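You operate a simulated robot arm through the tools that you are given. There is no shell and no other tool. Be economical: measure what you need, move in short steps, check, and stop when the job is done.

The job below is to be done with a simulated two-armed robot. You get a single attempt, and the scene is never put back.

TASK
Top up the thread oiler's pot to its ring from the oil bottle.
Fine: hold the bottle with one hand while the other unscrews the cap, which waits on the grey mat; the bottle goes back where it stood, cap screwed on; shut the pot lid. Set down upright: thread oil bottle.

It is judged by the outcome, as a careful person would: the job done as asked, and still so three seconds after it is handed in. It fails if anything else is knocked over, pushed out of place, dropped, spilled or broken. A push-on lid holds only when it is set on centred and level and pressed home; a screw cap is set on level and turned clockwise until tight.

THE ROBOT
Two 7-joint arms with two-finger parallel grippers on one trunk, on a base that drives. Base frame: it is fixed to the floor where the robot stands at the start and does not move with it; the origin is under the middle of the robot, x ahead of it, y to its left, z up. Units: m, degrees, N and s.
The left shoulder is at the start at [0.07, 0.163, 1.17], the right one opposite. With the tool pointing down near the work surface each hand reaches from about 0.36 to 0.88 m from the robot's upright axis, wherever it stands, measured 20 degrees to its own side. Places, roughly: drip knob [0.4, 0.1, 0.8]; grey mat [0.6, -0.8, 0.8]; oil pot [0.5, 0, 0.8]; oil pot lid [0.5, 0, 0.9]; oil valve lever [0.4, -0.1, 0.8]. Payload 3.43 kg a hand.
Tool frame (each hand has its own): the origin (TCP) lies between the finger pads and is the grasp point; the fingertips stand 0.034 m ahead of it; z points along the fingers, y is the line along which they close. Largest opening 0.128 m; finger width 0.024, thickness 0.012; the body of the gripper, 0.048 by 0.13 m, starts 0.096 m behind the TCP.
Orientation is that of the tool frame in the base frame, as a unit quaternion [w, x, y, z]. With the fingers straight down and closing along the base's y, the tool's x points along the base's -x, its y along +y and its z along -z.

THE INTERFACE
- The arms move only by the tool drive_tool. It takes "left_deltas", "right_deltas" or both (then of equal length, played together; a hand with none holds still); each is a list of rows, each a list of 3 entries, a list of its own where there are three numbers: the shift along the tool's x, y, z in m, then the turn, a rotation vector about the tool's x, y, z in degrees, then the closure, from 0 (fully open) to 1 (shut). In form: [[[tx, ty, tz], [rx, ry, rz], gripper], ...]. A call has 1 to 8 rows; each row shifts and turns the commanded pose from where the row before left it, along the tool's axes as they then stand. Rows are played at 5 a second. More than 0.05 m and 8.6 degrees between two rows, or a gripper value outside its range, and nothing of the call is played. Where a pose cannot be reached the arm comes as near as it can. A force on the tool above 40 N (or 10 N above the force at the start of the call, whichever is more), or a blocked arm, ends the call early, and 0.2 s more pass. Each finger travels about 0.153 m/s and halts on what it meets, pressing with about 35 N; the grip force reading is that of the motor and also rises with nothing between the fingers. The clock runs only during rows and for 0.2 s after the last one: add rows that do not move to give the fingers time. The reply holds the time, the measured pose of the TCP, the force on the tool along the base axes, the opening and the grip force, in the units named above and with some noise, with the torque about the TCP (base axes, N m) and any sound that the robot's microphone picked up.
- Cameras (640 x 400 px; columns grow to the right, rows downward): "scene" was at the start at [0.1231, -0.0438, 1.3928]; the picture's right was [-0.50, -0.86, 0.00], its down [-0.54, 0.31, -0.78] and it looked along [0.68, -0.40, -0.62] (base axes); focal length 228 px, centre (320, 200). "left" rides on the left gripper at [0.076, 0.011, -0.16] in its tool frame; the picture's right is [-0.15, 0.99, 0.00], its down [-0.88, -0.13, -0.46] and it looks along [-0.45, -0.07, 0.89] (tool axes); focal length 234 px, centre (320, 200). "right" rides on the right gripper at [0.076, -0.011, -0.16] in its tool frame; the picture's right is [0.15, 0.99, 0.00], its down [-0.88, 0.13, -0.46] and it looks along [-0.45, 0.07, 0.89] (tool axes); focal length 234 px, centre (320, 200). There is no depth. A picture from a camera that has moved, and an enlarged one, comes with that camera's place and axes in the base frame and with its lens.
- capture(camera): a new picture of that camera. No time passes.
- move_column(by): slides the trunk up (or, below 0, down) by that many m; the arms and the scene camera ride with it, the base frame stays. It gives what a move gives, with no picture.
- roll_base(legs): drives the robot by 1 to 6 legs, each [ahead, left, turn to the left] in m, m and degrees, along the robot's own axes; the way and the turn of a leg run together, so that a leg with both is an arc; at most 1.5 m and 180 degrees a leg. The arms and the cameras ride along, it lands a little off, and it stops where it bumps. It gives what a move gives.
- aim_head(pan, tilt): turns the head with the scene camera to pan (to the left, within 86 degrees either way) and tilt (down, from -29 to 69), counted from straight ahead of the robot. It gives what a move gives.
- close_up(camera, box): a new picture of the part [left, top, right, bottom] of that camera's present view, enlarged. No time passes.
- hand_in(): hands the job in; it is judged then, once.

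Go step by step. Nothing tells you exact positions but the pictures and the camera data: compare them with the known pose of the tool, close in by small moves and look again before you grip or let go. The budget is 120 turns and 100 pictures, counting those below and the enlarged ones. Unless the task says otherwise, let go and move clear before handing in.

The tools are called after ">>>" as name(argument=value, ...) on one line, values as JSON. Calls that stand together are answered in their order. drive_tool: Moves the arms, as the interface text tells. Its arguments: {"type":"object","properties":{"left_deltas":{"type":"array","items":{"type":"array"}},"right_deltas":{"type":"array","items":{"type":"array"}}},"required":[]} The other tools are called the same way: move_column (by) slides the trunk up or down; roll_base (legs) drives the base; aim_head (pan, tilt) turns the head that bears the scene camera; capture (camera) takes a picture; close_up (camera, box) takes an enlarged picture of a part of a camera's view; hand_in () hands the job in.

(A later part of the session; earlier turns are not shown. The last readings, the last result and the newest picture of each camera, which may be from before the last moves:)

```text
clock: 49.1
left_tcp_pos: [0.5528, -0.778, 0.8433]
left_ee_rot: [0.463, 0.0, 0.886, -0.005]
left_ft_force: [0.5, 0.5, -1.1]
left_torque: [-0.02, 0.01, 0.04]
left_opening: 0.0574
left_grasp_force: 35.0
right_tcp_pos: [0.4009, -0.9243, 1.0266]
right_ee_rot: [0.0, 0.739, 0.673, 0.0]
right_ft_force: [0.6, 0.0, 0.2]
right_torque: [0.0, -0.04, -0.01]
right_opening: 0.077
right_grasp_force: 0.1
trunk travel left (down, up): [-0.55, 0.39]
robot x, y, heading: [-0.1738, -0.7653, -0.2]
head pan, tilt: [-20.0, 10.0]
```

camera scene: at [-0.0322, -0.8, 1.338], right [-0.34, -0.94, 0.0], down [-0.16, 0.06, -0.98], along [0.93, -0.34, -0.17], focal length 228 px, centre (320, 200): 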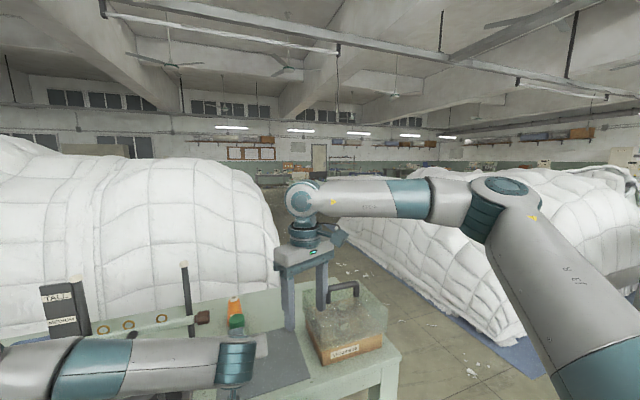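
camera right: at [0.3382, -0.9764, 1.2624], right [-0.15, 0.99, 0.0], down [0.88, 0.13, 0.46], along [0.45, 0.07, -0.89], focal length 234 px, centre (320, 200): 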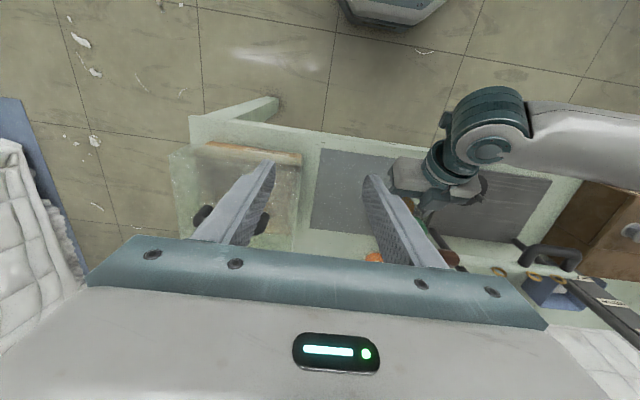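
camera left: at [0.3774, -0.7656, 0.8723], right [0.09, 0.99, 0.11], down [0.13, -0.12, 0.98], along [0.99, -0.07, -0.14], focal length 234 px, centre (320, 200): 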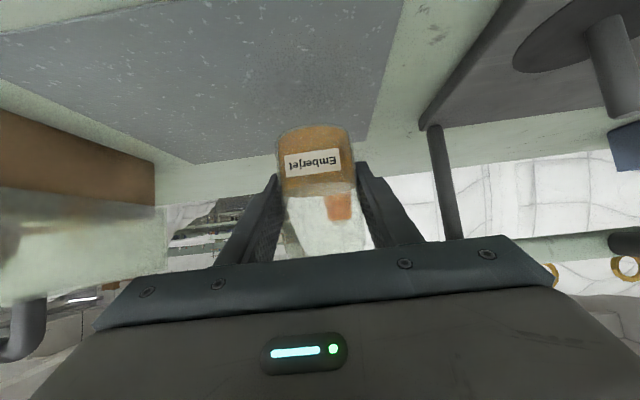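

>>> drive_tool(right_deltas=[[[0.032, 0.0275, 0], [0, 0, 0], 0.4], [[0.032, 0.0275, 0], [0, 0, 0], 0.4], [[0.032, 0.0275, 0], [0, 0, 0], 0.4], [[0.032, 0.0275, 0], [0, 0, 0], 0.4], [[0.031, 0.0275, 0], [0, 0, 0], 0.4], [[0, 0, 0], [0, 0, 0], 0.4]])

>>> capture(camera="right")

>>> capture(camera="scene")

```text
clock: 50.5
left_tcp_pos: [0.5519, -0.777, 0.8444]
left_ee_rot: [0.464, 0.0, 0.886, -0.006]
left_ft_force: [-0.4, -0.7, -2.1]
left_torque: [0.01, -0.04, 0.03]
left_opening: 0.057
left_grasp_force: 34.8
right_tcp_pos: [0.4118, -0.9222, 1.024]
right_ee_rot: [0.0, 0.738, 0.675, 0.001]
right_ft_force: [0.3, 0.2, -0.2]
right_torque: [-0.02, -0.02, -0.02]
right_opening: 0.0768
right_grasp_force: 0.0
right hand out of reach, approached as far as the arm can: row 1, 2, 3, 4, 5
trunk travel left (down, up): [-0.55, 0.39]
robot x, y, heading: [-0.1695, -0.7663, -0.0]
head pan, tilt: [-20.0, 10.0]
```

```text
74 pictures are left
camera right: at [0.407, -0.8457, 1.1833], right [1.0, 0.06, 0.0], down [0.05, -0.89, 0.45], along [0.03, -0.45, -0.89], focal length 234 px, centre (320, 200)
```

right: 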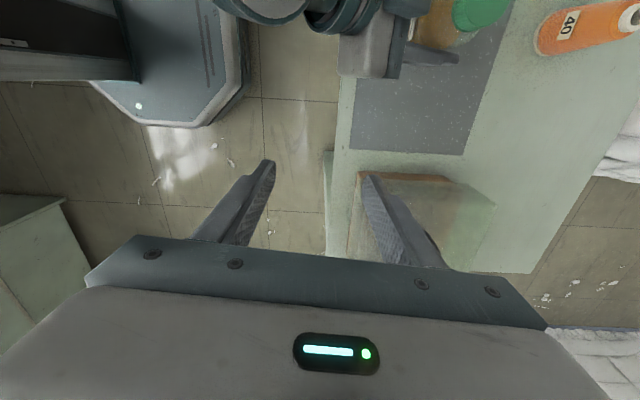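

```text
73 pictures are left
camera scene: at [-0.0322, -0.8001, 1.3381], right [-0.34, -0.94, 0.0], down [-0.16, 0.06, -0.98], along [0.93, -0.34, -0.17], focal length 228 px, centre (320, 200)
```

scene: 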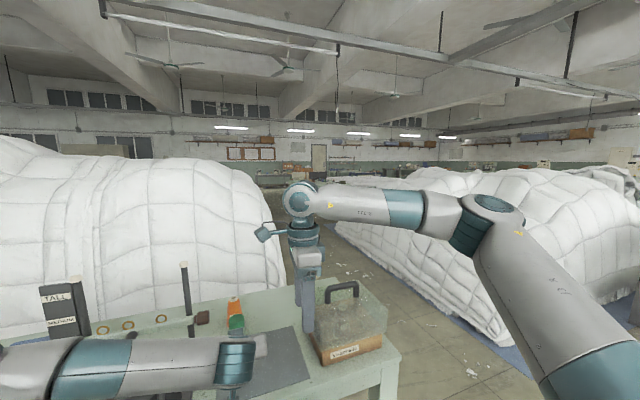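

The right wrist sits too high relative to its shoulder. I'll raise the trunk another 0.15 m and lower both hands by as much, getting nearer the stated tool-down working range.

>>> move_column(by=0.15)

>>> drive_tool(left_deltas=[[[0.0308, 0, 0.0214], [0, 0, 0], 1], [[0.0308, 0, 0.0214], [0, 0, 0], 1], [[0.0308, 0, 0.0214], [0, 0, 0], 1], [[0.0308, 0, 0.0214], [0, 0, 0], 1], [[0, 0, 0], [0, 0, 0], 1]], right_deltas=[[[0, 0, 0.035], [0, 0, 0], 0.4], [[0, 0, 0.035], [0, 0, 0], 0.4], [[0, 0, 0.035], [0, 0, 0], 0.4], [[0, 0, 0.03], [0, 0, 0], 0.4], [[0, 0, 0], [0, 0, 0], 0.4]])

>>> drive_tool(right_deltas=[[[0.032, 0.0275, 0], [0, 0, 0], 0.4], [[0.032, 0.0275, 0], [0, 0, 0], 0.4], [[0.032, 0.0275, 0], [0, 0, 0], 0.4], [[0, 0, 0], [0, 0, 0], 0.4]])

```text
clock: 52.3
left_tcp_pos: [0.5521, -0.777, 0.9954]
left_ee_rot: [0.463, 0.0, 0.886, -0.005]
left_ft_force: [0.4, -0.2, -0.7]
left_torque: [-0.01, 0.0, -0.03]
left_opening: 0.0569
left_grasp_force: 35.0
right_tcp_pos: [0.4103, -0.9231, 1.1735]
right_ee_rot: [0.0, 0.738, 0.675, 0.001]
right_ft_force: [0.1, -0.4, -0.1]
right_torque: [-0.01, -0.01, -0.02]
right_opening: 0.0768
right_grasp_force: 0.0
trunk travel left (down, up): [-0.7, 0.24]
robot x, y, heading: [-0.1688, -0.7674, 0.1]
head pan, tilt: [-20.0, 10.0]
```

```text
clock: 53.5
left_tcp_pos: [0.5526, -0.7792, 0.8441]
left_ee_rot: [0.464, 0.0, 0.886, -0.005]
left_ft_force: [-0.4, -0.6, -1.9]
left_torque: [-0.01, -0.01, -0.01]
left_opening: 0.0571
left_grasp_force: 35.0
right_tcp_pos: [0.4083, -0.9305, 1.0409]
right_ee_rot: [-0.001, 0.738, 0.675, 0.001]
right_ft_force: [-0.4, -0.2, -0.3]
right_torque: [0.0, -0.03, -0.03]
right_opening: 0.0768
right_grasp_force: 0.1
right hand out of reach, approached as far as the arm can: row 4
trunk travel left (down, up): [-0.7, 0.24]
robot x, y, heading: [-0.169, -0.7646, -0.1]
head pan, tilt: [-20.0, 10.0]
```

```text
clock: 54.5
left_tcp_pos: [0.553, -0.778, 0.8449]
left_ee_rot: [0.464, -0.001, 0.886, -0.004]
left_ft_force: [0.1, -0.1, -1.6]
left_torque: [0.0, -0.01, -0.04]
left_opening: 0.0571
left_grasp_force: 34.4
right_tcp_pos: [0.4244, -0.9345, 1.0531]
right_ee_rot: [-0.001, 0.738, 0.675, 0.002]
right_ft_force: [-0.6, 0.1, 0.3]
right_torque: [0.03, 0.02, 0.01]
right_opening: 0.0769
right_grasp_force: 0.0
right hand out of reach, approached as far as the arm can: row 1, 2, 3
trunk travel left (down, up): [-0.7, 0.24]
robot x, y, heading: [-0.1729, -0.7678, 0.1]
head pan, tilt: [-20.0, 10.0]
```

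>>> drive_tool(right_deltas=[[[-0.045, -0.01, 0], [0, 0, 0], 0.4], [[-0.045, -0.01, 0], [0, 0, 0], 0.4], [[-0.045, -0.01, 0], [0, 0, 0], 0.4], [[-0.045, -0.01, 0], [0, 0, 0], 0.4], [[0, 0.045, 0], [0, 0, 0], 0.4], [[0, 0.045, 0], [0, 0, 0], 0.4], [[0, 0.045, 0], [0, 0, 0], 0.4], [[0, 0.045, 0], [0, 0, 0], 0.4]])

>>> capture(camera="scene")

```text
clock: 56.3
left_tcp_pos: [0.5553, -0.7793, 0.8424]
left_ee_rot: [0.462, -0.001, 0.887, -0.004]
left_ft_force: [0.5, -0.1, -1.5]
left_torque: [-0.02, 0.03, 0.05]
left_opening: 0.0573
left_grasp_force: 35.2
right_tcp_pos: [0.5496, -1.1265, 1.051]
right_ee_rot: [-0.002, 0.737, 0.676, 0.0]
right_ft_force: [0.4, 0.2, 0.0]
right_torque: [0.03, 0.01, -0.01]
right_opening: 0.0769
right_grasp_force: 0.0
trunk travel left (down, up): [-0.7, 0.24]
robot x, y, heading: [-0.1702, -0.7699, -0.0]
head pan, tilt: [-20.0, 10.0]
```

```text
72 pictures are left
camera scene: at [-0.0286, -0.8007, 1.4877], right [-0.34, -0.94, 0.0], down [-0.17, 0.06, -0.98], along [0.92, -0.34, -0.18], focal length 228 px, centre (320, 200)
```

scene: 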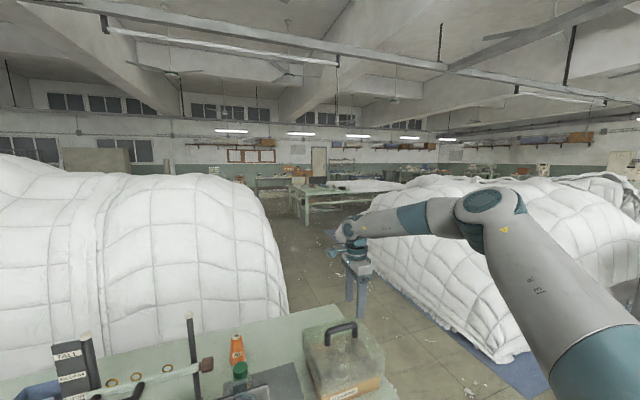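

Forward reach works on its own side. Now sweeping inward toward the cap at this height.

>>> drive_tool(right_deltas=[[[0.043, -0.0035, 0], [0, 0, 0], 0.4], [[0.043, -0.0035, 0], [0, 0, 0], 0.4], [[0.043, -0.0035, 0], [0, 0, 0], 0.4], [[0.043, -0.0035, 0], [0, 0, 0], 0.4], [[0.043, -0.0035, 0], [0, 0, 0], 0.4], [[0.043, -0.0035, 0], [0, 0, 0], 0.4], [[0.043, -0.0035, 0], [0, 0, 0], 0.4], [[0.043, -0.0035, 0], [0, 0, 0], 0.4]])

>>> capture(camera="scene")

```text
clock: 58.1
left_tcp_pos: [0.5532, -0.7778, 0.8449]
left_ee_rot: [0.464, 0.0, 0.886, -0.005]
left_ft_force: [-0.1, -0.5, -1.5]
left_torque: [0.02, 0.0, 0.01]
left_opening: 0.0571
left_grasp_force: 35.4
right_tcp_pos: [0.4203, -0.9265, 1.0841]
right_ee_rot: [-0.001, 0.738, 0.675, 0.001]
right_ft_force: [-0.5, -0.4, 0.3]
right_torque: [-0.02, -0.01, 0.0]
right_opening: 0.0768
right_grasp_force: 0.0
right hand out of reach, approached as far as the arm can: row 2, 3, 4, 5, 6, 7, 8
trunk travel left (down, up): [-0.7, 0.24]
robot x, y, heading: [-0.17, -0.7674, 0.2]
head pan, tilt: [-20.0, 10.0]
```

```text
71 pictures are left
camera scene: at [-0.0329, -0.7998, 1.4882], right [-0.34, -0.94, 0.0], down [-0.16, 0.06, -0.98], along [0.93, -0.34, -0.17], focal length 228 px, centre (320, 200)
```

scene: 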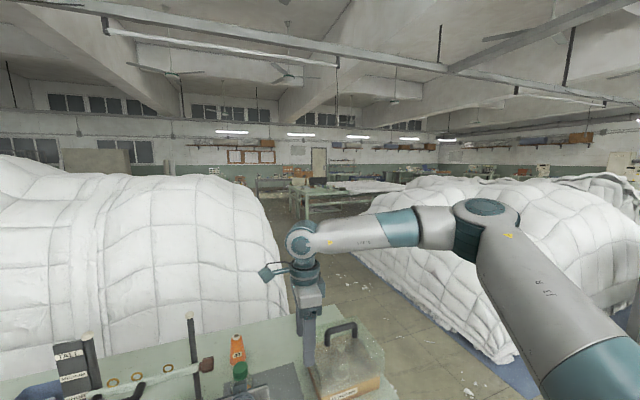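

The right arm can't reach inward that far ahead with the tool down (start poses had it nearer). I'll pull the bottle back in the left hand and drive the base forward so the bottle ends about 0.55 m ahead.

>>> drive_tool(left_deltas=[[[0.0214, 0, -0.0308], [0, 0, 0], 1], [[0.0214, 0, -0.0308], [0, 0, 0], 1], [[0.0214, 0, -0.0308], [0, 0, 0], 1], [[0.0214, 0, -0.0308], [0, 0, 0], 1], [[0, 0, 0], [0, 0, 0], 1]])

>>> roll_base(legs=[[0.16, 0, 0]])

>>> drive_tool(right_deltas=[[[0.02, -0.045, 0], [0, 0, 0], 0.4], [[0.02, -0.045, 0], [0, 0, 0], 0.4], [[0.02, -0.03, 0], [0, 0, 0], 0.4], [[0.03, 0, 0], [0, 0, 0], 0.4], [[0.03, 0, 0], [0, 0, 0], 0.4], [[0.03, 0, 0], [0, 0, 0], 0.4]])

```text
clock: 59.3
left_tcp_pos: [0.4033, -0.7789, 0.8436]
left_ee_rot: [0.462, -0.001, 0.887, -0.004]
left_ft_force: [0.3, 0.3, -1.9]
left_torque: [0.01, -0.03, 0.03]
left_opening: 0.0571
left_grasp_force: 35.2
right_tcp_pos: [0.4218, -0.9276, 1.0831]
right_ee_rot: [-0.002, 0.738, 0.675, 0.001]
right_ft_force: [0.8, 0.3, 0.2]
right_torque: [-0.02, -0.01, 0.03]
right_opening: 0.077
right_grasp_force: 0.1
trunk travel left (down, up): [-0.7, 0.24]
robot x, y, heading: [-0.167, -0.7673, 0.0]
head pan, tilt: [-20.0, 10.0]
```

```text
clock: 60.7
left_tcp_pos: [0.5608, -0.7803, 0.8438]
left_ee_rot: [0.463, -0.001, 0.886, -0.005]
left_ft_force: [0.5, -0.3, -2.0]
left_torque: [0.03, -0.01, 0.03]
left_opening: 0.057
left_grasp_force: 34.9
right_tcp_pos: [0.5793, -0.9277, 1.0848]
right_ee_rot: [0.0, 0.738, 0.675, 0.002]
right_ft_force: [0.4, 0.8, -0.6]
right_torque: [-0.03, 0.0, 0.02]
right_opening: 0.0768
right_grasp_force: 0.1
trunk travel left (down, up): [-0.7, 0.24]
robot x, y, heading: [-0.0087, -0.7666, -0.2]
head pan, tilt: [-20.0, 10.0]
```

```text
clock: 62.1
left_tcp_pos: [0.5609, -0.7799, 0.8427]
left_ee_rot: [0.464, 0.0, 0.886, -0.005]
left_ft_force: [-0.8, 0.5, -0.6]
left_torque: [0.02, 0.0, -0.03]
left_opening: 0.057
left_grasp_force: 35.4
right_tcp_pos: [0.4607, -0.8834, 1.0878]
right_ee_rot: [-0.001, 0.737, 0.676, 0.002]
right_ft_force: [0.0, 0.6, 0.1]
right_torque: [0.01, -0.04, 0.0]
right_opening: 0.0766
right_grasp_force: 0.0
right hand out of reach, approached as far as the arm can: row 2, 3, 4, 5, 6
trunk travel left (down, up): [-0.7, 0.24]
robot x, y, heading: [-0.0061, -0.7709, -0.3]
head pan, tilt: [-20.0, 10.0]
```

>>> drive_tool(right_deltas=[[[0, 0, -0.045], [0, 0, 0], 0.4], [[0, 0, -0.045], [0, 0, 0], 0.4], [[0, 0, -0.045], [0, 0, 0], 0.4], [[0, 0, -0.045], [0, 0, 0], 0.4], [[0.045, 0, 0], [0, 0, 0], 0.4], [[0.045, 0, 0], [0, 0, 0], 0.4], [[0.03, 0, 0], [0, 0, 0], 0.4]])

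>>> aim_head(pan=-5, tilt=30)

>>> capture(camera="scene")

```text
clock: 63.7
left_tcp_pos: [0.5615, -0.7799, 0.843]
left_ee_rot: [0.463, 0.0, 0.886, -0.005]
left_ft_force: [0.0, 0.6, -0.2]
left_torque: [0.0, 0.0, 0.01]
left_opening: 0.0569
left_grasp_force: 34.9
right_tcp_pos: [0.4559, -0.8913, 1.2376]
right_ee_rot: [0.0, 0.738, 0.675, 0.002]
right_ft_force: [-0.3, 0.2, 0.4]
right_torque: [0.04, 0.01, -0.02]
right_opening: 0.0767
right_grasp_force: 0.0
right hand out of reach, approached as far as the arm can: row 3, 4, 5, 6, 7
trunk travel left (down, up): [-0.7, 0.24]
robot x, y, heading: [-0.0113, -0.7704, -0.1]
head pan, tilt: [-20.0, 10.0]
```

```text
clock: 64.5
left_tcp_pos: [0.5609, -0.7801, 0.8429]
left_ee_rot: [0.464, 0.0, 0.886, -0.005]
left_ft_force: [-0.5, -0.1, -1.6]
left_torque: [-0.01, -0.02, -0.02]
left_opening: 0.0571
left_grasp_force: 34.7
right_tcp_pos: [0.4554, -0.89, 1.2382]
right_ee_rot: [-0.001, 0.738, 0.675, 0.003]
right_ft_force: [-1.1, 0.3, 0.0]
right_torque: [0.03, -0.01, -0.02]
right_opening: 0.0768
right_grasp_force: 0.0
trunk travel left (down, up): [-0.7, 0.24]
robot x, y, heading: [-0.0117, -0.767, -0.2]
head pan, tilt: [-5.0, 30.0]
```

```text
70 pictures are left
camera scene: at [0.1299, -0.7766, 1.4558], right [-0.09, -1.0, 0.0], down [-0.5, 0.04, -0.87], along [0.86, -0.08, -0.5], focal length 228 px, centre (320, 200)
```

scene: 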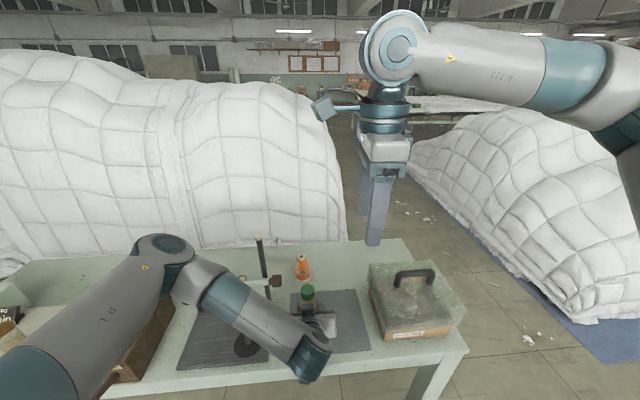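

The right hand's inward limit is about y = -0.12 relative to the robot. I'll test whether the left hand can bring the bottle to that side instead.

>>> drive_tool(left_deltas=[[[0.0129, -0.033, -0.0185], [0, 0, 0], 1], [[0.0129, -0.033, -0.0185], [0, 0, 0], 1], [[0.0129, -0.033, -0.0185], [0, 0, 0], 1], [[0.0129, -0.033, -0.0185], [0, 0, 0], 1], [[0, 0, 0], [0, 0, 0], 1]])

>>> capture(camera="scene")

```text
clock: 65.7
left_tcp_pos: [0.4707, -0.9111, 0.8445]
left_ee_rot: [0.463, 0.0, 0.886, -0.006]
left_ft_force: [-0.4, -0.1, -0.8]
left_torque: [-0.01, 0.0, 0.0]
left_opening: 0.0571
left_grasp_force: 34.9
right_tcp_pos: [0.456, -0.89, 1.2368]
right_ee_rot: [-0.001, 0.738, 0.675, 0.001]
right_ft_force: [0.9, 0.1, -0.4]
right_torque: [-0.01, 0.05, 0.04]
right_opening: 0.0767
right_grasp_force: 0.0
trunk travel left (down, up): [-0.7, 0.24]
robot x, y, heading: [-0.0084, -0.769, -0.1]
head pan, tilt: [-5.0, 30.0]
```

```text
69 pictures are left
camera scene: at [0.1305, -0.775, 1.4557], right [-0.09, -1.0, 0.0], down [-0.5, 0.04, -0.87], along [0.86, -0.08, -0.5], focal length 228 px, centre (320, 200)
```

scene: 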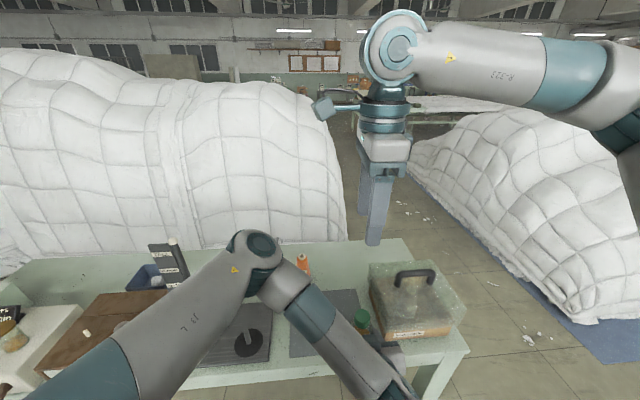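

The left hand reaches there easily, so the uncapping will happen over here. Lowering the right hand above the cap.

>>> drive_tool(right_deltas=[[[-0.02, 0.017, 0.04], [0, 0, 0], 0.4], [[0, 0, 0.045], [0, 0, 0], 0.4], [[0, 0, 0.045], [0, 0, 0], 0.4], [[0, 0, 0.045], [0, 0, 0], 0.4], [[0, 0, 0.025], [0, 0, 0], 0.4]])

>>> capture(camera="right")

>>> capture(camera="scene")

```text
clock: 66.9
left_tcp_pos: [0.4703, -0.9119, 0.8452]
left_ee_rot: [0.463, 0.0, 0.886, -0.005]
left_ft_force: [0.1, 0.1, -1.8]
left_torque: [0.03, -0.02, 0.01]
left_opening: 0.0571
left_grasp_force: 34.4
right_tcp_pos: [0.473, -0.9123, 1.0364]
right_ee_rot: [-0.001, 0.739, 0.674, 0.001]
right_ft_force: [0.0, 0.4, -0.4]
right_torque: [-0.01, 0.02, 0.01]
right_opening: 0.0768
right_grasp_force: 0.0
trunk travel left (down, up): [-0.7, 0.24]
robot x, y, heading: [-0.0106, -0.7661, -0.3]
head pan, tilt: [-5.0, 30.0]
```

```text
68 pictures are left
camera right: at [0.4679, -0.8358, 1.196], right [1.0, 0.06, 0.0], down [0.05, -0.89, 0.45], along [0.03, -0.45, -0.89], focal length 234 px, centre (320, 200)
```

right: 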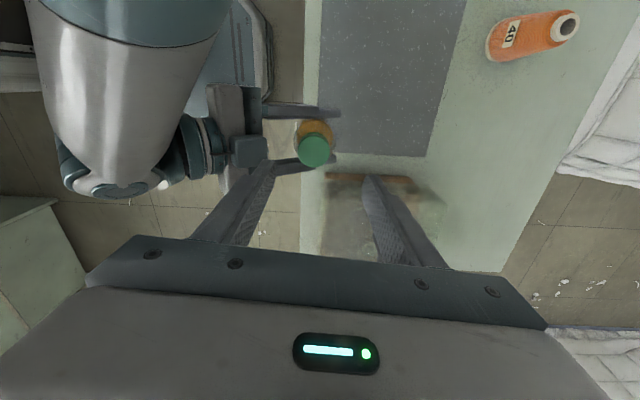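

```text
67 pictures are left
camera scene: at [0.1303, -0.7762, 1.4558], right [-0.09, -1.0, 0.0], down [-0.5, 0.04, -0.87], along [0.86, -0.08, -0.5], focal length 228 px, centre (320, 200)
```

scene: 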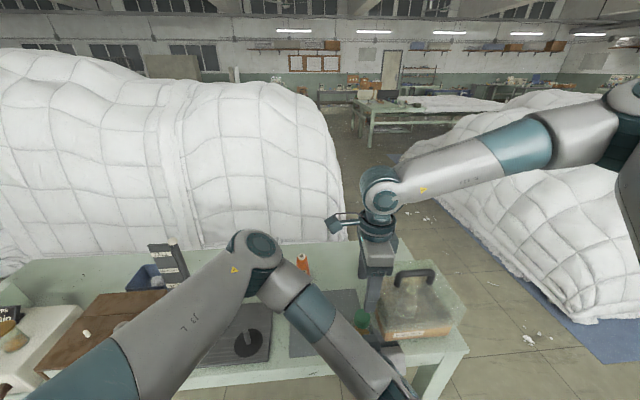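

Cap measured at about [0.465, -0.909]. I'll correct, and pre-rotate the hand (+z) to leave room for unscrewing.

>>> drive_tool(right_deltas=[[[0.0024, -0.007, 0], [0, 0, 0], 0.4], [[0, 0, 0], [0, 0, 8.5], 0.4], [[0, 0, 0], [0, 0, 8.5], 0.4], [[0, 0, 0], [0, 0, 8.5], 0.4], [[0, 0, 0], [0, 0, 8.5], 0.4], [[0, 0, 0], [0, 0, 8.5], 0.45], [[0, 0, 0], [0, 0, 8.5], 0.5]])

>>> capture(camera="right")

```text
clock: 68.5
left_tcp_pos: [0.4709, -0.9108, 0.8439]
left_ee_rot: [0.463, -0.001, 0.886, -0.005]
left_ft_force: [-0.5, -0.6, -1.6]
left_torque: [0.01, -0.05, -0.01]
left_opening: 0.0571
left_grasp_force: 35.0
right_tcp_pos: [0.4643, -0.9084, 1.0379]
right_ee_rot: [-0.002, 0.957, 0.289, 0.002]
right_ft_force: [0.5, 0.0, 0.2]
right_torque: [0.02, 0.01, 0.01]
right_opening: 0.0639
right_grasp_force: 0.0
trunk travel left (down, up): [-0.7, 0.24]
robot x, y, heading: [-0.0084, -0.7686, -0.3]
head pan, tilt: [-5.0, 30.0]
```

```text
66 pictures are left
camera right: at [0.5209, -0.8573, 1.1969], right [0.67, -0.74, 0.0], down [-0.66, -0.6, 0.45], along [-0.34, -0.3, -0.89], focal length 234 px, centre (320, 200)
```

right: 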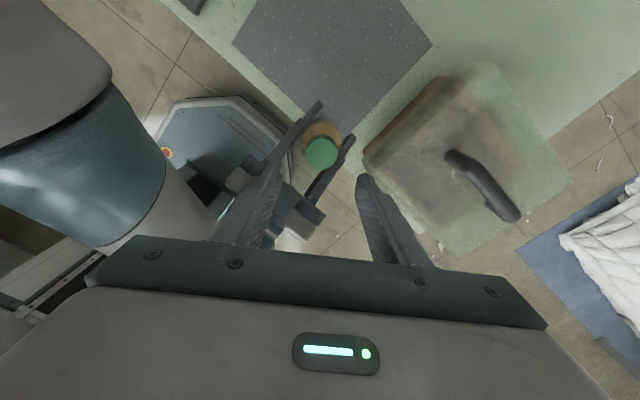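

Centred over the cap. Descending and closing on it.

>>> drive_tool(right_deltas=[[[0, 0, 0.035], [0, 0, 0], 0.5], [[0, 0, 0.035], [0, 0, 0], 0.5], [[0, 0, 0.032], [0, 0, 0], 0.5], [[0, 0, 0], [0, 0, 0], 0.5]])

>>> close_up(camera="scene", box=[320, 270, 420, 370])

>>> capture(camera="right")

```text
clock: 69.5
left_tcp_pos: [0.4703, -0.9116, 0.8448]
left_ee_rot: [0.463, -0.001, 0.886, -0.005]
left_ft_force: [0.4, -1.1, -1.8]
left_torque: [0.04, 0.04, 0.05]
left_opening: 0.057
left_grasp_force: 34.5
right_tcp_pos: [0.46, -0.9304, 0.9454]
right_ee_rot: [-0.003, 0.956, 0.292, 0.001]
right_ft_force: [-0.4, 1.6, 0.2]
right_torque: [0.06, 0.05, 0.01]
right_opening: 0.0647
right_grasp_force: 0.1
right hand out of reach, approached as far as the arm can: row 2, 3
trunk travel left (down, up): [-0.7, 0.24]
robot x, y, heading: [-0.0098, -0.7728, -0.3]
head pan, tilt: [-5.0, 30.0]
```

```text
4.00 times, centred on (370, 320) of scene
camera zoom: at [0.1302, -0.7764, 1.4557], right [-0.09, -1.0, 0.0], down [-0.5, 0.04, -0.87], along [0.86, -0.08, -0.5], focal length 914 px, centre (120, -280)
```

zoom: 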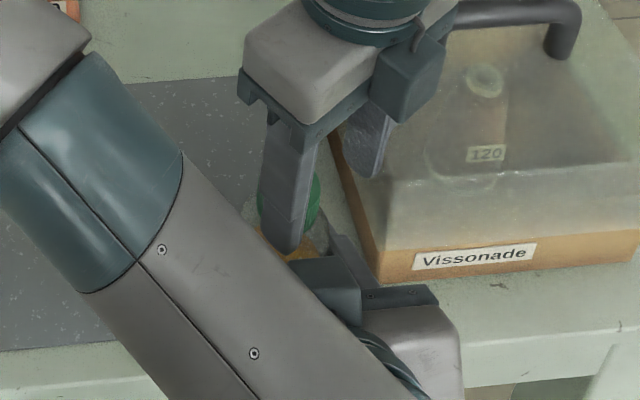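

```text
64 pictures are left
camera right: at [0.5167, -0.8794, 1.106], right [0.67, -0.74, 0.0], down [-0.66, -0.6, 0.45], along [-0.34, -0.3, -0.89], focal length 234 px, centre (320, 200)
```

right: 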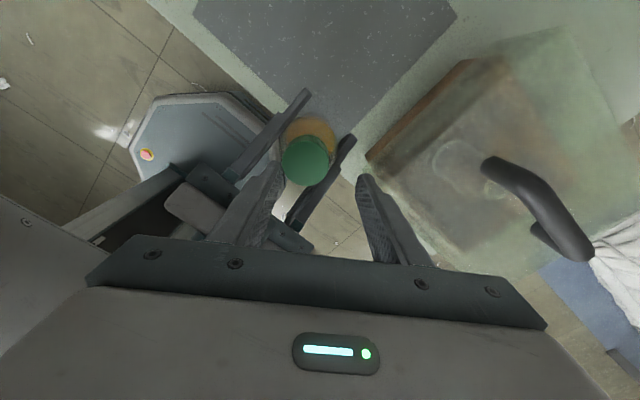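

The right arm hit its inward limit at this height. I'll raise it again and have the left bring the bottle higher and further right.

>>> drive_tool(right_deltas=[[[0, 0, -0.035], [0, 0, 0], 0.5], [[0, 0, -0.035], [0, 0, 0], 0.5], [[0, 0, -0.04], [0, 0, 0], 0.5], [[0, 0, -0.045], [0, 0, 0], 0.5], [[0, 0, -0.04], [0, 0, 0], 0.5]])

>>> drive_tool(left_deltas=[[[-0.0205, -0.015, -0.0143], [0, 0, 0], 1], [[-0.0205, -0.015, -0.0143], [0, 0, 0], 1], [[-0.0205, -0.015, -0.0143], [0, 0, 0], 1], [[-0.0205, -0.015, -0.0143], [0, 0, 0], 1], [[0, 0, 0], [0, 0, 0], 1]])

>>> capture(camera="right")

```text
clock: 70.7
left_tcp_pos: [0.4706, -0.9112, 0.8442]
left_ee_rot: [0.463, 0.0, 0.886, -0.005]
left_ft_force: [0.0, 0.5, -1.7]
left_torque: [-0.01, -0.03, 0.01]
left_opening: 0.0568
left_grasp_force: 35.2
right_tcp_pos: [0.4591, -0.9315, 1.1432]
right_ee_rot: [-0.002, 0.957, 0.292, 0.002]
right_ft_force: [0.2, -0.9, 0.1]
right_torque: [-0.02, -0.02, 0.0]
right_opening: 0.0639
right_grasp_force: 0.1
trunk travel left (down, up): [-0.7, 0.24]
robot x, y, heading: [-0.0074, -0.7713, 0.1]
head pan, tilt: [-5.0, 30.0]
```

```text
clock: 71.9
left_tcp_pos: [0.4705, -0.971, 0.9452]
left_ee_rot: [0.462, 0.0, 0.887, -0.005]
left_ft_force: [-0.2, 0.9, -1.5]
left_torque: [0.0, -0.03, -0.02]
left_opening: 0.0569
left_grasp_force: 34.9
right_tcp_pos: [0.4599, -0.9325, 1.1421]
right_ee_rot: [-0.001, 0.957, 0.291, 0.002]
right_ft_force: [-0.1, 0.4, 0.0]
right_torque: [0.02, -0.01, -0.05]
right_opening: 0.064
right_grasp_force: 0.1
trunk travel left (down, up): [-0.7, 0.24]
robot x, y, heading: [-0.009, -0.7661, -0.3]
head pan, tilt: [-5.0, 30.0]
```

```text
63 pictures are left
camera right: at [0.5166, -0.881, 1.302], right [0.67, -0.74, 0.0], down [-0.66, -0.6, 0.45], along [-0.34, -0.3, -0.89], focal length 234 px, centre (320, 200)
```

right: 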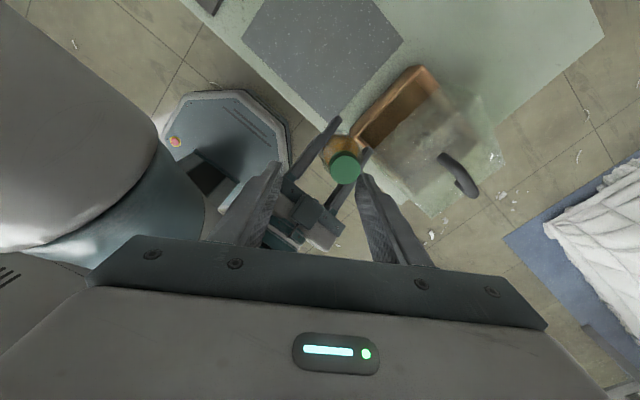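

>>> drive_tool(right_deltas=[[[-0.0155, 0.032, 0], [0, 0, 0], 0.45], [[0, 0, 0.035], [0, 0, 0], 0.45], [[0, 0, 0], [0, 0, 0], 0.45]])

>>> capture(camera="right")

```text
clock: 72.7
left_tcp_pos: [0.4706, -0.9706, 0.9453]
left_ee_rot: [0.464, 0.001, 0.886, -0.006]
left_ft_force: [-0.2, -1.0, -1.8]
left_torque: [0.02, -0.03, 0.02]
left_opening: 0.0571
left_grasp_force: 35.0
right_tcp_pos: [0.4648, -0.9682, 1.1073]
right_ee_rot: [-0.002, 0.957, 0.291, 0.002]
right_ft_force: [0.1, 0.2, 0.2]
right_torque: [-0.01, 0.03, 0.04]
right_opening: 0.0707
right_grasp_force: 0.0
trunk travel left (down, up): [-0.7, 0.24]
robot x, y, heading: [-0.0111, -0.768, 0.0]
head pan, tilt: [-5.0, 30.0]
```

```text
62 pictures are left
camera right: at [0.5218, -0.9159, 1.2676], right [0.67, -0.74, 0.0], down [-0.66, -0.6, 0.45], along [-0.34, -0.3, -0.89], focal length 234 px, centre (320, 200)
```

right: 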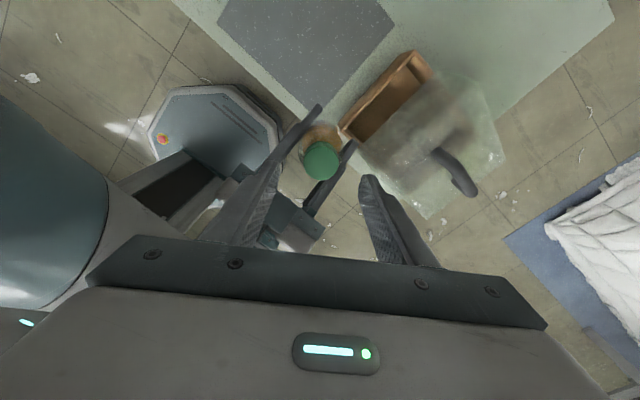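

>>> drive_tool(right_deltas=[[[0.0033, -0.0014, 0.025], [0, 0, 0], 0.5], [[0, 0, 0.025], [0, 0, 0], 0.5], [[0, 0, 0.023], [0, 0, 0], 0.5], [[0, 0, 0], [0, 0, 0], 0.5]])

>>> capture(camera="right")

>>> close_up(camera="scene", box=[330, 230, 450, 330])

```text
clock: 73.7
left_tcp_pos: [0.4701, -0.9693, 0.9462]
left_ee_rot: [0.463, 0.001, 0.886, -0.005]
left_ft_force: [-1.0, -0.3, -1.0]
left_torque: [0.0, -0.01, 0.01]
left_opening: 0.0569
left_grasp_force: 34.8
right_tcp_pos: [0.4662, -0.9623, 1.0355]
right_ee_rot: [-0.001, 0.956, 0.292, 0.001]
right_ft_force: [-0.4, -1.0, -1.3]
right_torque: [-0.01, -0.03, -0.05]
right_opening: 0.0641
right_grasp_force: 0.0
trunk travel left (down, up): [-0.7, 0.24]
robot x, y, heading: [-0.0103, -0.7688, -0.2]
head pan, tilt: [-5.0, 30.0]
```

```text
61 pictures are left
camera right: at [0.5237, -0.9112, 1.1944], right [0.67, -0.74, 0.0], down [-0.66, -0.6, 0.45], along [-0.34, -0.3, -0.89], focal length 234 px, centre (320, 200)
```

right: 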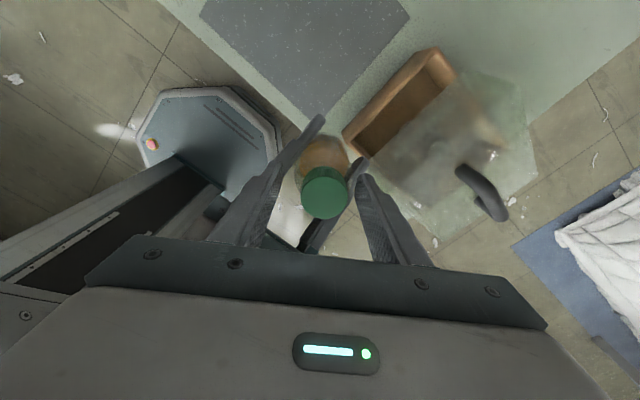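

```text
4.00 times, centred on (390, 280) of scene
camera zoom: at [0.1297, -0.7765, 1.4558], right [-0.09, -1.0, 0.0], down [-0.5, 0.04, -0.87], along [0.86, -0.08, -0.5], focal length 914 px, centre (40, -120)
```

zoom: 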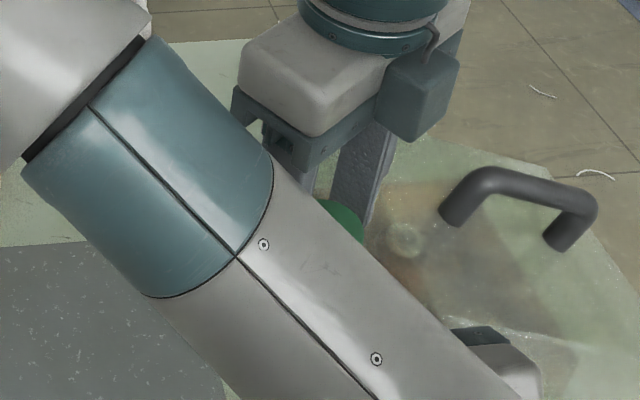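

Small lateral correction, then close on the cap.

>>> drive_tool(right_deltas=[[[0, 0.0036, 0], [0, 0, 0], 0.5], [[0, 0, 0], [0, 0, 0], 0.6], [[0, 0, 0], [0, 0, 0], 0.7], [[0, 0, 0], [0, 0, 0], 0.9], [[0, 0, 0], [0, 0, 0], 1], [[0, 0, 0], [0, 0, 0], 1]])

>>> capture(camera="right")

```text
clock: 75.1
left_tcp_pos: [0.4695, -0.9713, 0.9438]
left_ee_rot: [0.462, 0.0, 0.887, -0.004]
left_ft_force: [-1.7, 7.5, -9.8]
left_torque: [-0.14, -0.01, -0.05]
left_opening: 0.057
left_grasp_force: 34.8
right_tcp_pos: [0.469, -0.9667, 1.0345]
right_ee_rot: [-0.001, 0.957, 0.291, 0.0]
right_ft_force: [1.3, -7.1, 9.4]
right_torque: [-0.49, -0.16, 0.07]
right_opening: 0.0357
right_grasp_force: 35.0
trunk travel left (down, up): [-0.7, 0.24]
robot x, y, heading: [-0.011, -0.7697, -0.5]
head pan, tilt: [-5.0, 30.0]
```

```text
59 pictures are left
camera right: at [0.526, -0.9146, 1.1944], right [0.67, -0.74, 0.0], down [-0.66, -0.6, 0.45], along [-0.34, -0.3, -0.89], focal length 234 px, centre (320, 200)
```

right: 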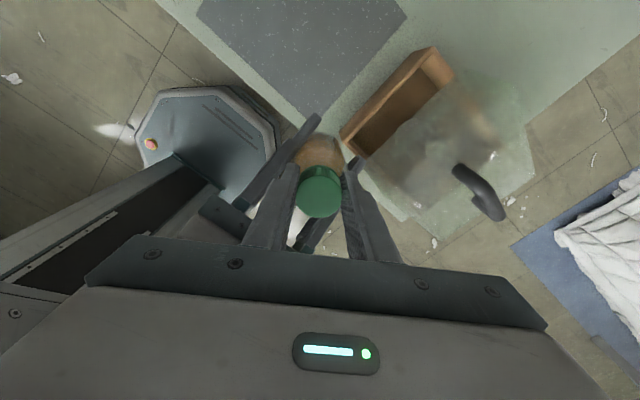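

Cap gripped. Easing the residual force and beginning to unscrew (counter-clockwise).

>>> drive_tool(right_deltas=[[[-0.001, 0.0017, -0.002], [0, 0, 0], 1], [[0, 0, -0.0002], [0, 0, -6], 1], [[0, 0, -0.0002], [0, 0, -8], 1], [[0, 0, -0.0002], [0, 0, -8], 1], [[0, 0, -0.0002], [0, 0, -8], 1], [[0, 0, -0.0002], [0, 0, -8], 1]], left_deltas=[[[0, 0, 0], [0, 0, 0], 1], [[0, 0, 0], [0, 0, 0], 1], [[0, 0, 0], [0, 0, 0], 1], [[0, 0, 0], [0, 0, 0], 1], [[0, 0, 0], [0, 0, 0], 1], [[0, 0, 0], [0, 0, 0], 1]])

>>> capture(camera="right")

```text
clock: 76.5
left_tcp_pos: [0.4707, -0.9705, 0.9453]
left_ee_rot: [0.463, 0.0, 0.886, -0.006]
left_ft_force: [18.1, -29.0, -3.3]
left_torque: [1.33, 0.82, 0.28]
left_opening: 0.0576
left_grasp_force: 35.4
right_tcp_pos: [0.4681, -0.9674, 1.0369]
right_ee_rot: [-0.003, 0.809, 0.587, 0.002]
right_ft_force: [-17.8, 28.6, 2.4]
right_torque: [1.3, 0.72, -0.27]
right_opening: 0.0357
right_grasp_force: 35.1
trunk travel left (down, up): [-0.7, 0.24]
robot x, y, heading: [-0.0105, -0.7676, -0.2]
head pan, tilt: [-5.0, 30.0]
```

```text
58 pictures are left
camera right: at [0.4818, -0.8922, 1.1969], right [0.99, -0.17, 0.0], down [-0.15, -0.88, 0.45], along [-0.08, -0.44, -0.89], focal length 234 px, centre (320, 200)
```

right: 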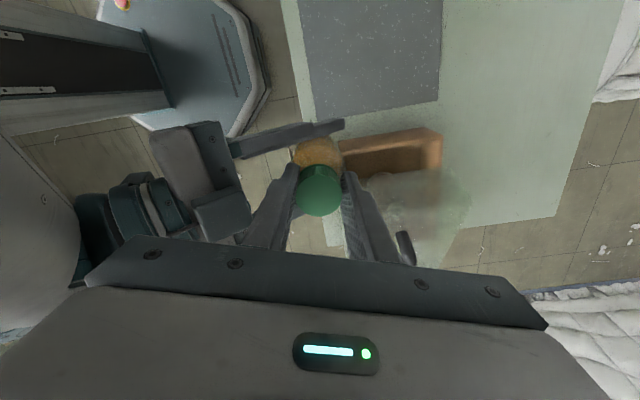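

>>> drive_tool(right_deltas=[[[0.0015, -0.0017, 0], [0, 0, 0], 1], [[0, 0, 0], [0, 0, 0], 1]])

```text
clock: 77.1
left_tcp_pos: [0.4696, -0.9717, 0.9448]
left_ee_rot: [0.464, 0.0, 0.886, -0.004]
left_ft_force: [6.8, -14.1, 1.7]
left_torque: [0.61, 0.16, 0.09]
left_opening: 0.0577
left_grasp_force: 35.2
right_tcp_pos: [0.469, -0.9662, 1.0372]
right_ee_rot: [-0.001, 0.81, 0.587, 0.001]
right_ft_force: [-6.6, 14.7, -3.1]
right_torque: [0.8, 0.51, -0.05]
right_opening: 0.0354
right_grasp_force: 34.7
trunk travel left (down, up): [-0.7, 0.24]
robot x, y, heading: [-0.0123, -0.774, 0.0]
head pan, tilt: [-5.0, 30.0]
```

>>> drive_tool(right_deltas=[[[0.0013, -0.0012, -0.0003], [0, 0, 0], 1], [[0, -0.0007, -0.0001], [0, 0, -8], 1], [[0, -0.0007, -0.0001], [0, 0, -8], 1], [[0, -0.0007, -0.0001], [0, 0, -8], 1], [[0, 0, 0], [0, 0, 0], 1]])

```text
clock: 78.3
left_tcp_pos: [0.4703, -0.9707, 0.9448]
left_ee_rot: [0.463, 0.0, 0.887, -0.005]
left_ft_force: [-7.8, 5.1, 9.9]
left_torque: [0.17, -0.58, -0.02]
left_opening: 0.0572
left_grasp_force: 35.7
right_tcp_pos: [0.466, -0.9642, 1.038]
right_ee_rot: [-0.001, 0.669, 0.743, 0.001]
right_ft_force: [7.1, -4.5, -11.3]
right_torque: [-0.54, 0.0, 0.04]
right_opening: 0.0358
right_grasp_force: 34.7
trunk travel left (down, up): [-0.7, 0.24]
robot x, y, heading: [-0.0091, -0.7673, -0.1]
head pan, tilt: [-5.0, 30.0]
```

>>> drive_tool(right_deltas=[[[-0.0006, 0.0006, 0.0005], [0, 0, -8], 1], [[0, -0.0003, 0], [0, 0, -8], 1], [[0, -0.0003, 0], [0, 0, -8], 1], [[0, -0.0003, -0.0001], [0, 0, -8], 1], [[0, 0, 0], [0, 0, 0], 1]])

>>> capture(camera="left")

```text
clock: 79.5
left_tcp_pos: [0.4714, -0.9702, 0.9456]
left_ee_rot: [0.464, 0.0, 0.886, -0.005]
left_ft_force: [18.4, 0.8, -6.0]
left_torque: [-0.14, 0.6, 0.04]
left_opening: 0.0571
left_grasp_force: 35.0
right_tcp_pos: [0.4652, -0.9646, 1.0376]
right_ee_rot: [-0.001, 0.438, 0.899, 0.002]
right_ft_force: [-17.8, -0.7, 4.9]
right_torque: [0.01, 1.04, -0.13]
right_opening: 0.0356
right_grasp_force: 34.5
trunk travel left (down, up): [-0.7, 0.24]
robot x, y, heading: [-0.0092, -0.7659, -0.0]
head pan, tilt: [-5.0, 30.0]
```

```text
57 pictures are left
camera left: at [0.2961, -0.9581, 0.9732], right [0.09, 0.99, 0.11], down [0.13, -0.12, 0.98], along [0.99, -0.07, -0.14], focal length 234 px, centre (320, 200)
```

left: 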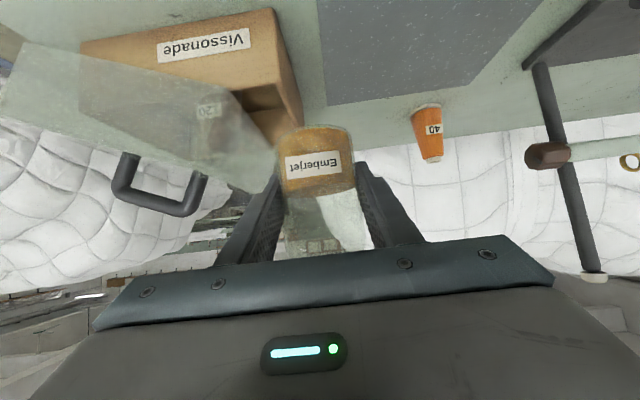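

The label hasn't moved, so the cap is turning on the bottle. Continuing.

>>> drive_tool(right_deltas=[[[0.0012, -0.0018, -0.0003], [0, 0, -6], 1], [[0, -0.0006, -0.0002], [0, 0, -8], 1], [[0, -0.0006, -0.0002], [0, 0, -8], 1], [[0, -0.0006, -0.0002], [0, 0, -8], 1], [[0, -0.0006, -0.0002], [0, 0, -8], 1], [[0, 0, 0], [0, 0, 0], 1]])

```text
clock: 80.9
left_tcp_pos: [0.4699, -0.9704, 0.9452]
left_ee_rot: [0.463, 0.001, 0.886, -0.005]
left_ft_force: [3.6, 13.8, 4.5]
left_torque: [-1.02, -0.17, 0.0]
left_opening: 0.057
left_grasp_force: 35.0
right_tcp_pos: [0.4631, -0.968, 1.038]
right_ee_rot: [0.001, 0.121, 0.993, 0.001]
right_ft_force: [-3.3, -13.5, -5.9]
right_torque: [-0.21, 0.55, -0.11]
right_opening: 0.0359
right_grasp_force: 34.2
trunk travel left (down, up): [-0.7, 0.24]
robot x, y, heading: [-0.008, -0.7659, 0.1]
head pan, tilt: [-5.0, 30.0]
```

>>> drive_tool(right_deltas=[[[0, -0.0016, 0], [0, 0, -6], 1], [[0, -0.0006, -0.0002], [0, 0, -8], 1], [[0, -0.0006, -0.0002], [0, 0, -8], 1], [[0, -0.0006, -0.0002], [0, 0, -8], 1], [[0, 0, 0], [0, 0, 0], 1]])

```text
clock: 82.1
left_tcp_pos: [0.4712, -0.9709, 0.9445]
left_ee_rot: [0.463, 0.0, 0.886, -0.005]
left_ft_force: [-1.4, 11.8, 8.7]
left_torque: [-0.86, -0.37, -0.04]
left_opening: 0.0574
left_grasp_force: 35.2
right_tcp_pos: [0.4613, -0.9712, 1.0387]
right_ee_rot: [0.002, -0.139, 0.99, 0.002]
right_ft_force: [1.4, -12.6, -10.4]
right_torque: [-0.29, 0.3, -0.07]
right_opening: 0.0356
right_grasp_force: 34.8
trunk travel left (down, up): [-0.7, 0.24]
robot x, y, heading: [-0.0111, -0.7656, -0.3]
head pan, tilt: [-5.0, 30.0]
```

>>> drive_tool(right_deltas=[[[0, -0.0014, 0.0004], [0, 0, -8], 1], [[0, -0.0006, 0], [0, 0, -8], 1], [[0, -0.0006, -0.0002], [0, 0, -8], 1], [[0, -0.0006, -0.0002], [0, 0, -8], 1], [[0, 0, 0], [0, 0, 0], 1]])

```text
clock: 83.3
left_tcp_pos: [0.4704, -0.971, 0.945]
left_ee_rot: [0.463, 0.001, 0.886, -0.005]
left_ft_force: [-2.2, 6.4, 2.7]
left_torque: [-0.44, -0.44, -0.03]
left_opening: 0.0569
left_grasp_force: 34.9
right_tcp_pos: [0.4625, -0.9736, 1.0393]
right_ee_rot: [0.002, -0.407, 0.913, 0.002]
right_ft_force: [3.0, -5.5, -4.3]
right_torque: [-0.04, 0.21, -0.04]
right_opening: 0.0356
right_grasp_force: 35.0
trunk travel left (down, up): [-0.7, 0.24]
robot x, y, heading: [-0.0077, -0.7672, -0.1]
head pan, tilt: [-5.0, 30.0]
```

>>> drive_tool(right_deltas=[[[0, -0.001, 0], [0, 0, -8], 1], [[0, -0.0006, -0.0002], [0, 0, -8], 1], [[0, -0.0006, -0.0002], [0, 0, -8], 1], [[0, -0.0006, -0.0002], [0, 0, -8], 1], [[0, 0, 0], [0, 0, 0], 1]])

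```text
clock: 84.3
left_tcp_pos: [0.4664, -0.963, 0.9415]
left_ee_rot: [0.458, -0.001, 0.889, 0.0]
left_ft_force: [-1.9, 7.4, -1.9]
left_torque: [-1.04, 0.04, -0.26]
left_opening: 0.0579
left_grasp_force: 35.3
right_tcp_pos: [0.4412, -0.9557, 1.0356]
right_ee_rot: [0.004, -0.623, 0.782, -0.014]
right_ft_force: [2.6, -6.3, -1.0]
right_torque: [0.33, -0.31, 0.07]
right_opening: 0.0354
right_grasp_force: 35.0
right hand out of reach, approached as far as the arm can: row 3, 4
trunk travel left (down, up): [-0.7, 0.24]
robot x, y, heading: [-0.0094, -0.7661, -0.1]
head pan, tilt: [-5.0, 30.0]
stopped in row 4 (left hand): the force on the tool passed its limit (the readings are from after the stop); the commanded pose is now the measured one
```

The wrist reached its limit and tugged the cap. Checking the state before going on.

>>> capture(camera="left")

>>> capture(camera="right")

>>> capture(camera="scene")

```text
56 pictures are left
camera left: at [0.2915, -0.9524, 0.972], right [0.08, 0.99, 0.12], down [0.14, -0.13, 0.98], along [0.99, -0.07, -0.15], focal length 234 px, centre (320, 200)
```

left: 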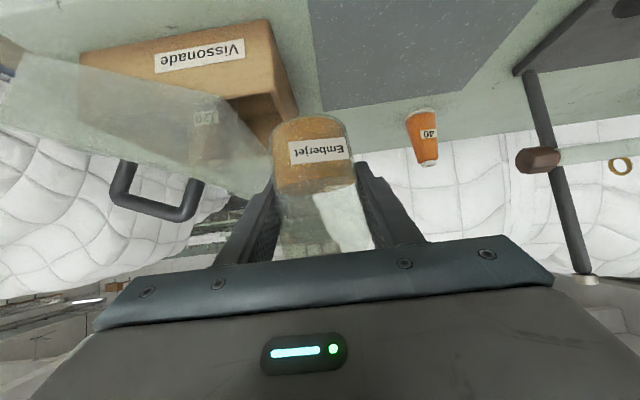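

```text
55 pictures are left
camera right: at [0.4319, -1.0277, 1.1964], right [-1.0, 0.08, -0.03], down [0.06, 0.9, 0.44], along [0.06, 0.44, -0.9], focal length 234 px, centre (320, 200)
```

right: 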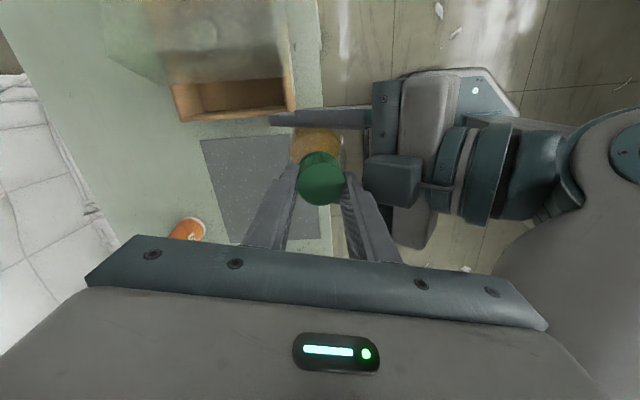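

```text
54 pictures are left
camera scene: at [0.1286, -0.7728, 1.456], right [-0.09, -1.0, 0.0], down [-0.5, 0.04, -0.87], along [0.86, -0.08, -0.5], focal length 228 px, centre (320, 200)
```

scene: 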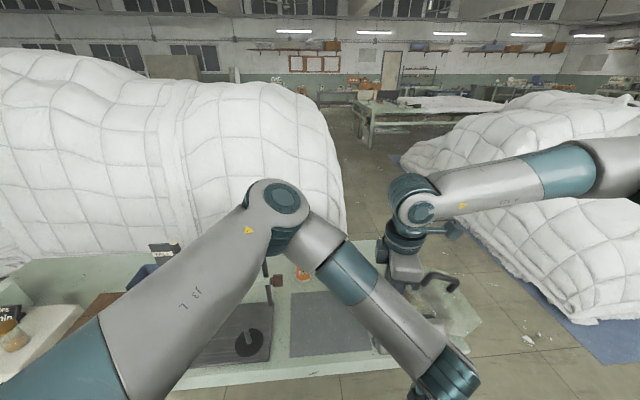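

The bottle tilted slightly in the left grip. I'll bring it back upright with the cap still held, then release for a regrip.

>>> drive_tool(right_deltas=[[[0, 0, 0], [0, 0, 6], 1], [[0.0011, -0.0065, -0.0005], [0, 0, 0], 1], [[0.0011, -0.0065, -0.0005], [0, 0, 0], 1], [[0.001, -0.0055, -0.0005], [0, 0, 0], 1], [[0, 0, 0], [0, 0, 0], 1]])

>>> capture(camera="left")

```text
clock: 85.5
left_tcp_pos: [0.4666, -0.9675, 0.9409]
left_ee_rot: [0.459, 0.002, 0.888, -0.001]
left_ft_force: [19.5, -21.8, -3.3]
left_torque: [1.28, 0.83, 0.26]
left_opening: 0.0562
left_grasp_force: 34.9
right_tcp_pos: [0.4585, -0.9663, 1.0378]
right_ee_rot: [0.005, -0.582, 0.813, -0.011]
right_ft_force: [-19.9, 22.4, 1.2]
right_torque: [0.75, 1.07, -0.08]
right_opening: 0.0359
right_grasp_force: 35.4
trunk travel left (down, up): [-0.7, 0.24]
robot x, y, heading: [-0.0096, -0.766, -0.4]
head pan, tilt: [-5.0, 30.0]
```

```text
53 pictures are left
camera left: at [0.2924, -0.9559, 0.9714], right [0.09, 0.99, 0.12], down [0.14, -0.13, 0.98], along [0.99, -0.07, -0.15], focal length 234 px, centre (320, 200)
```

left: 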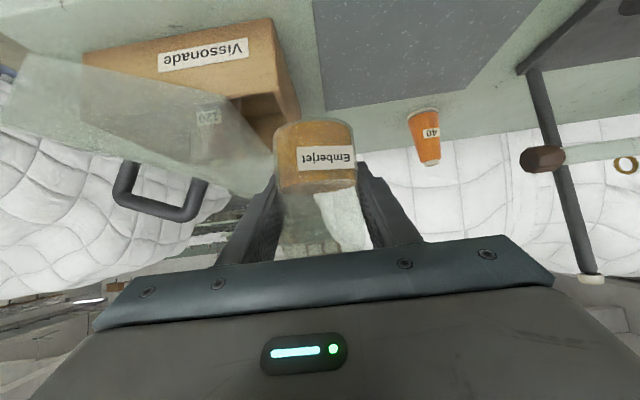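

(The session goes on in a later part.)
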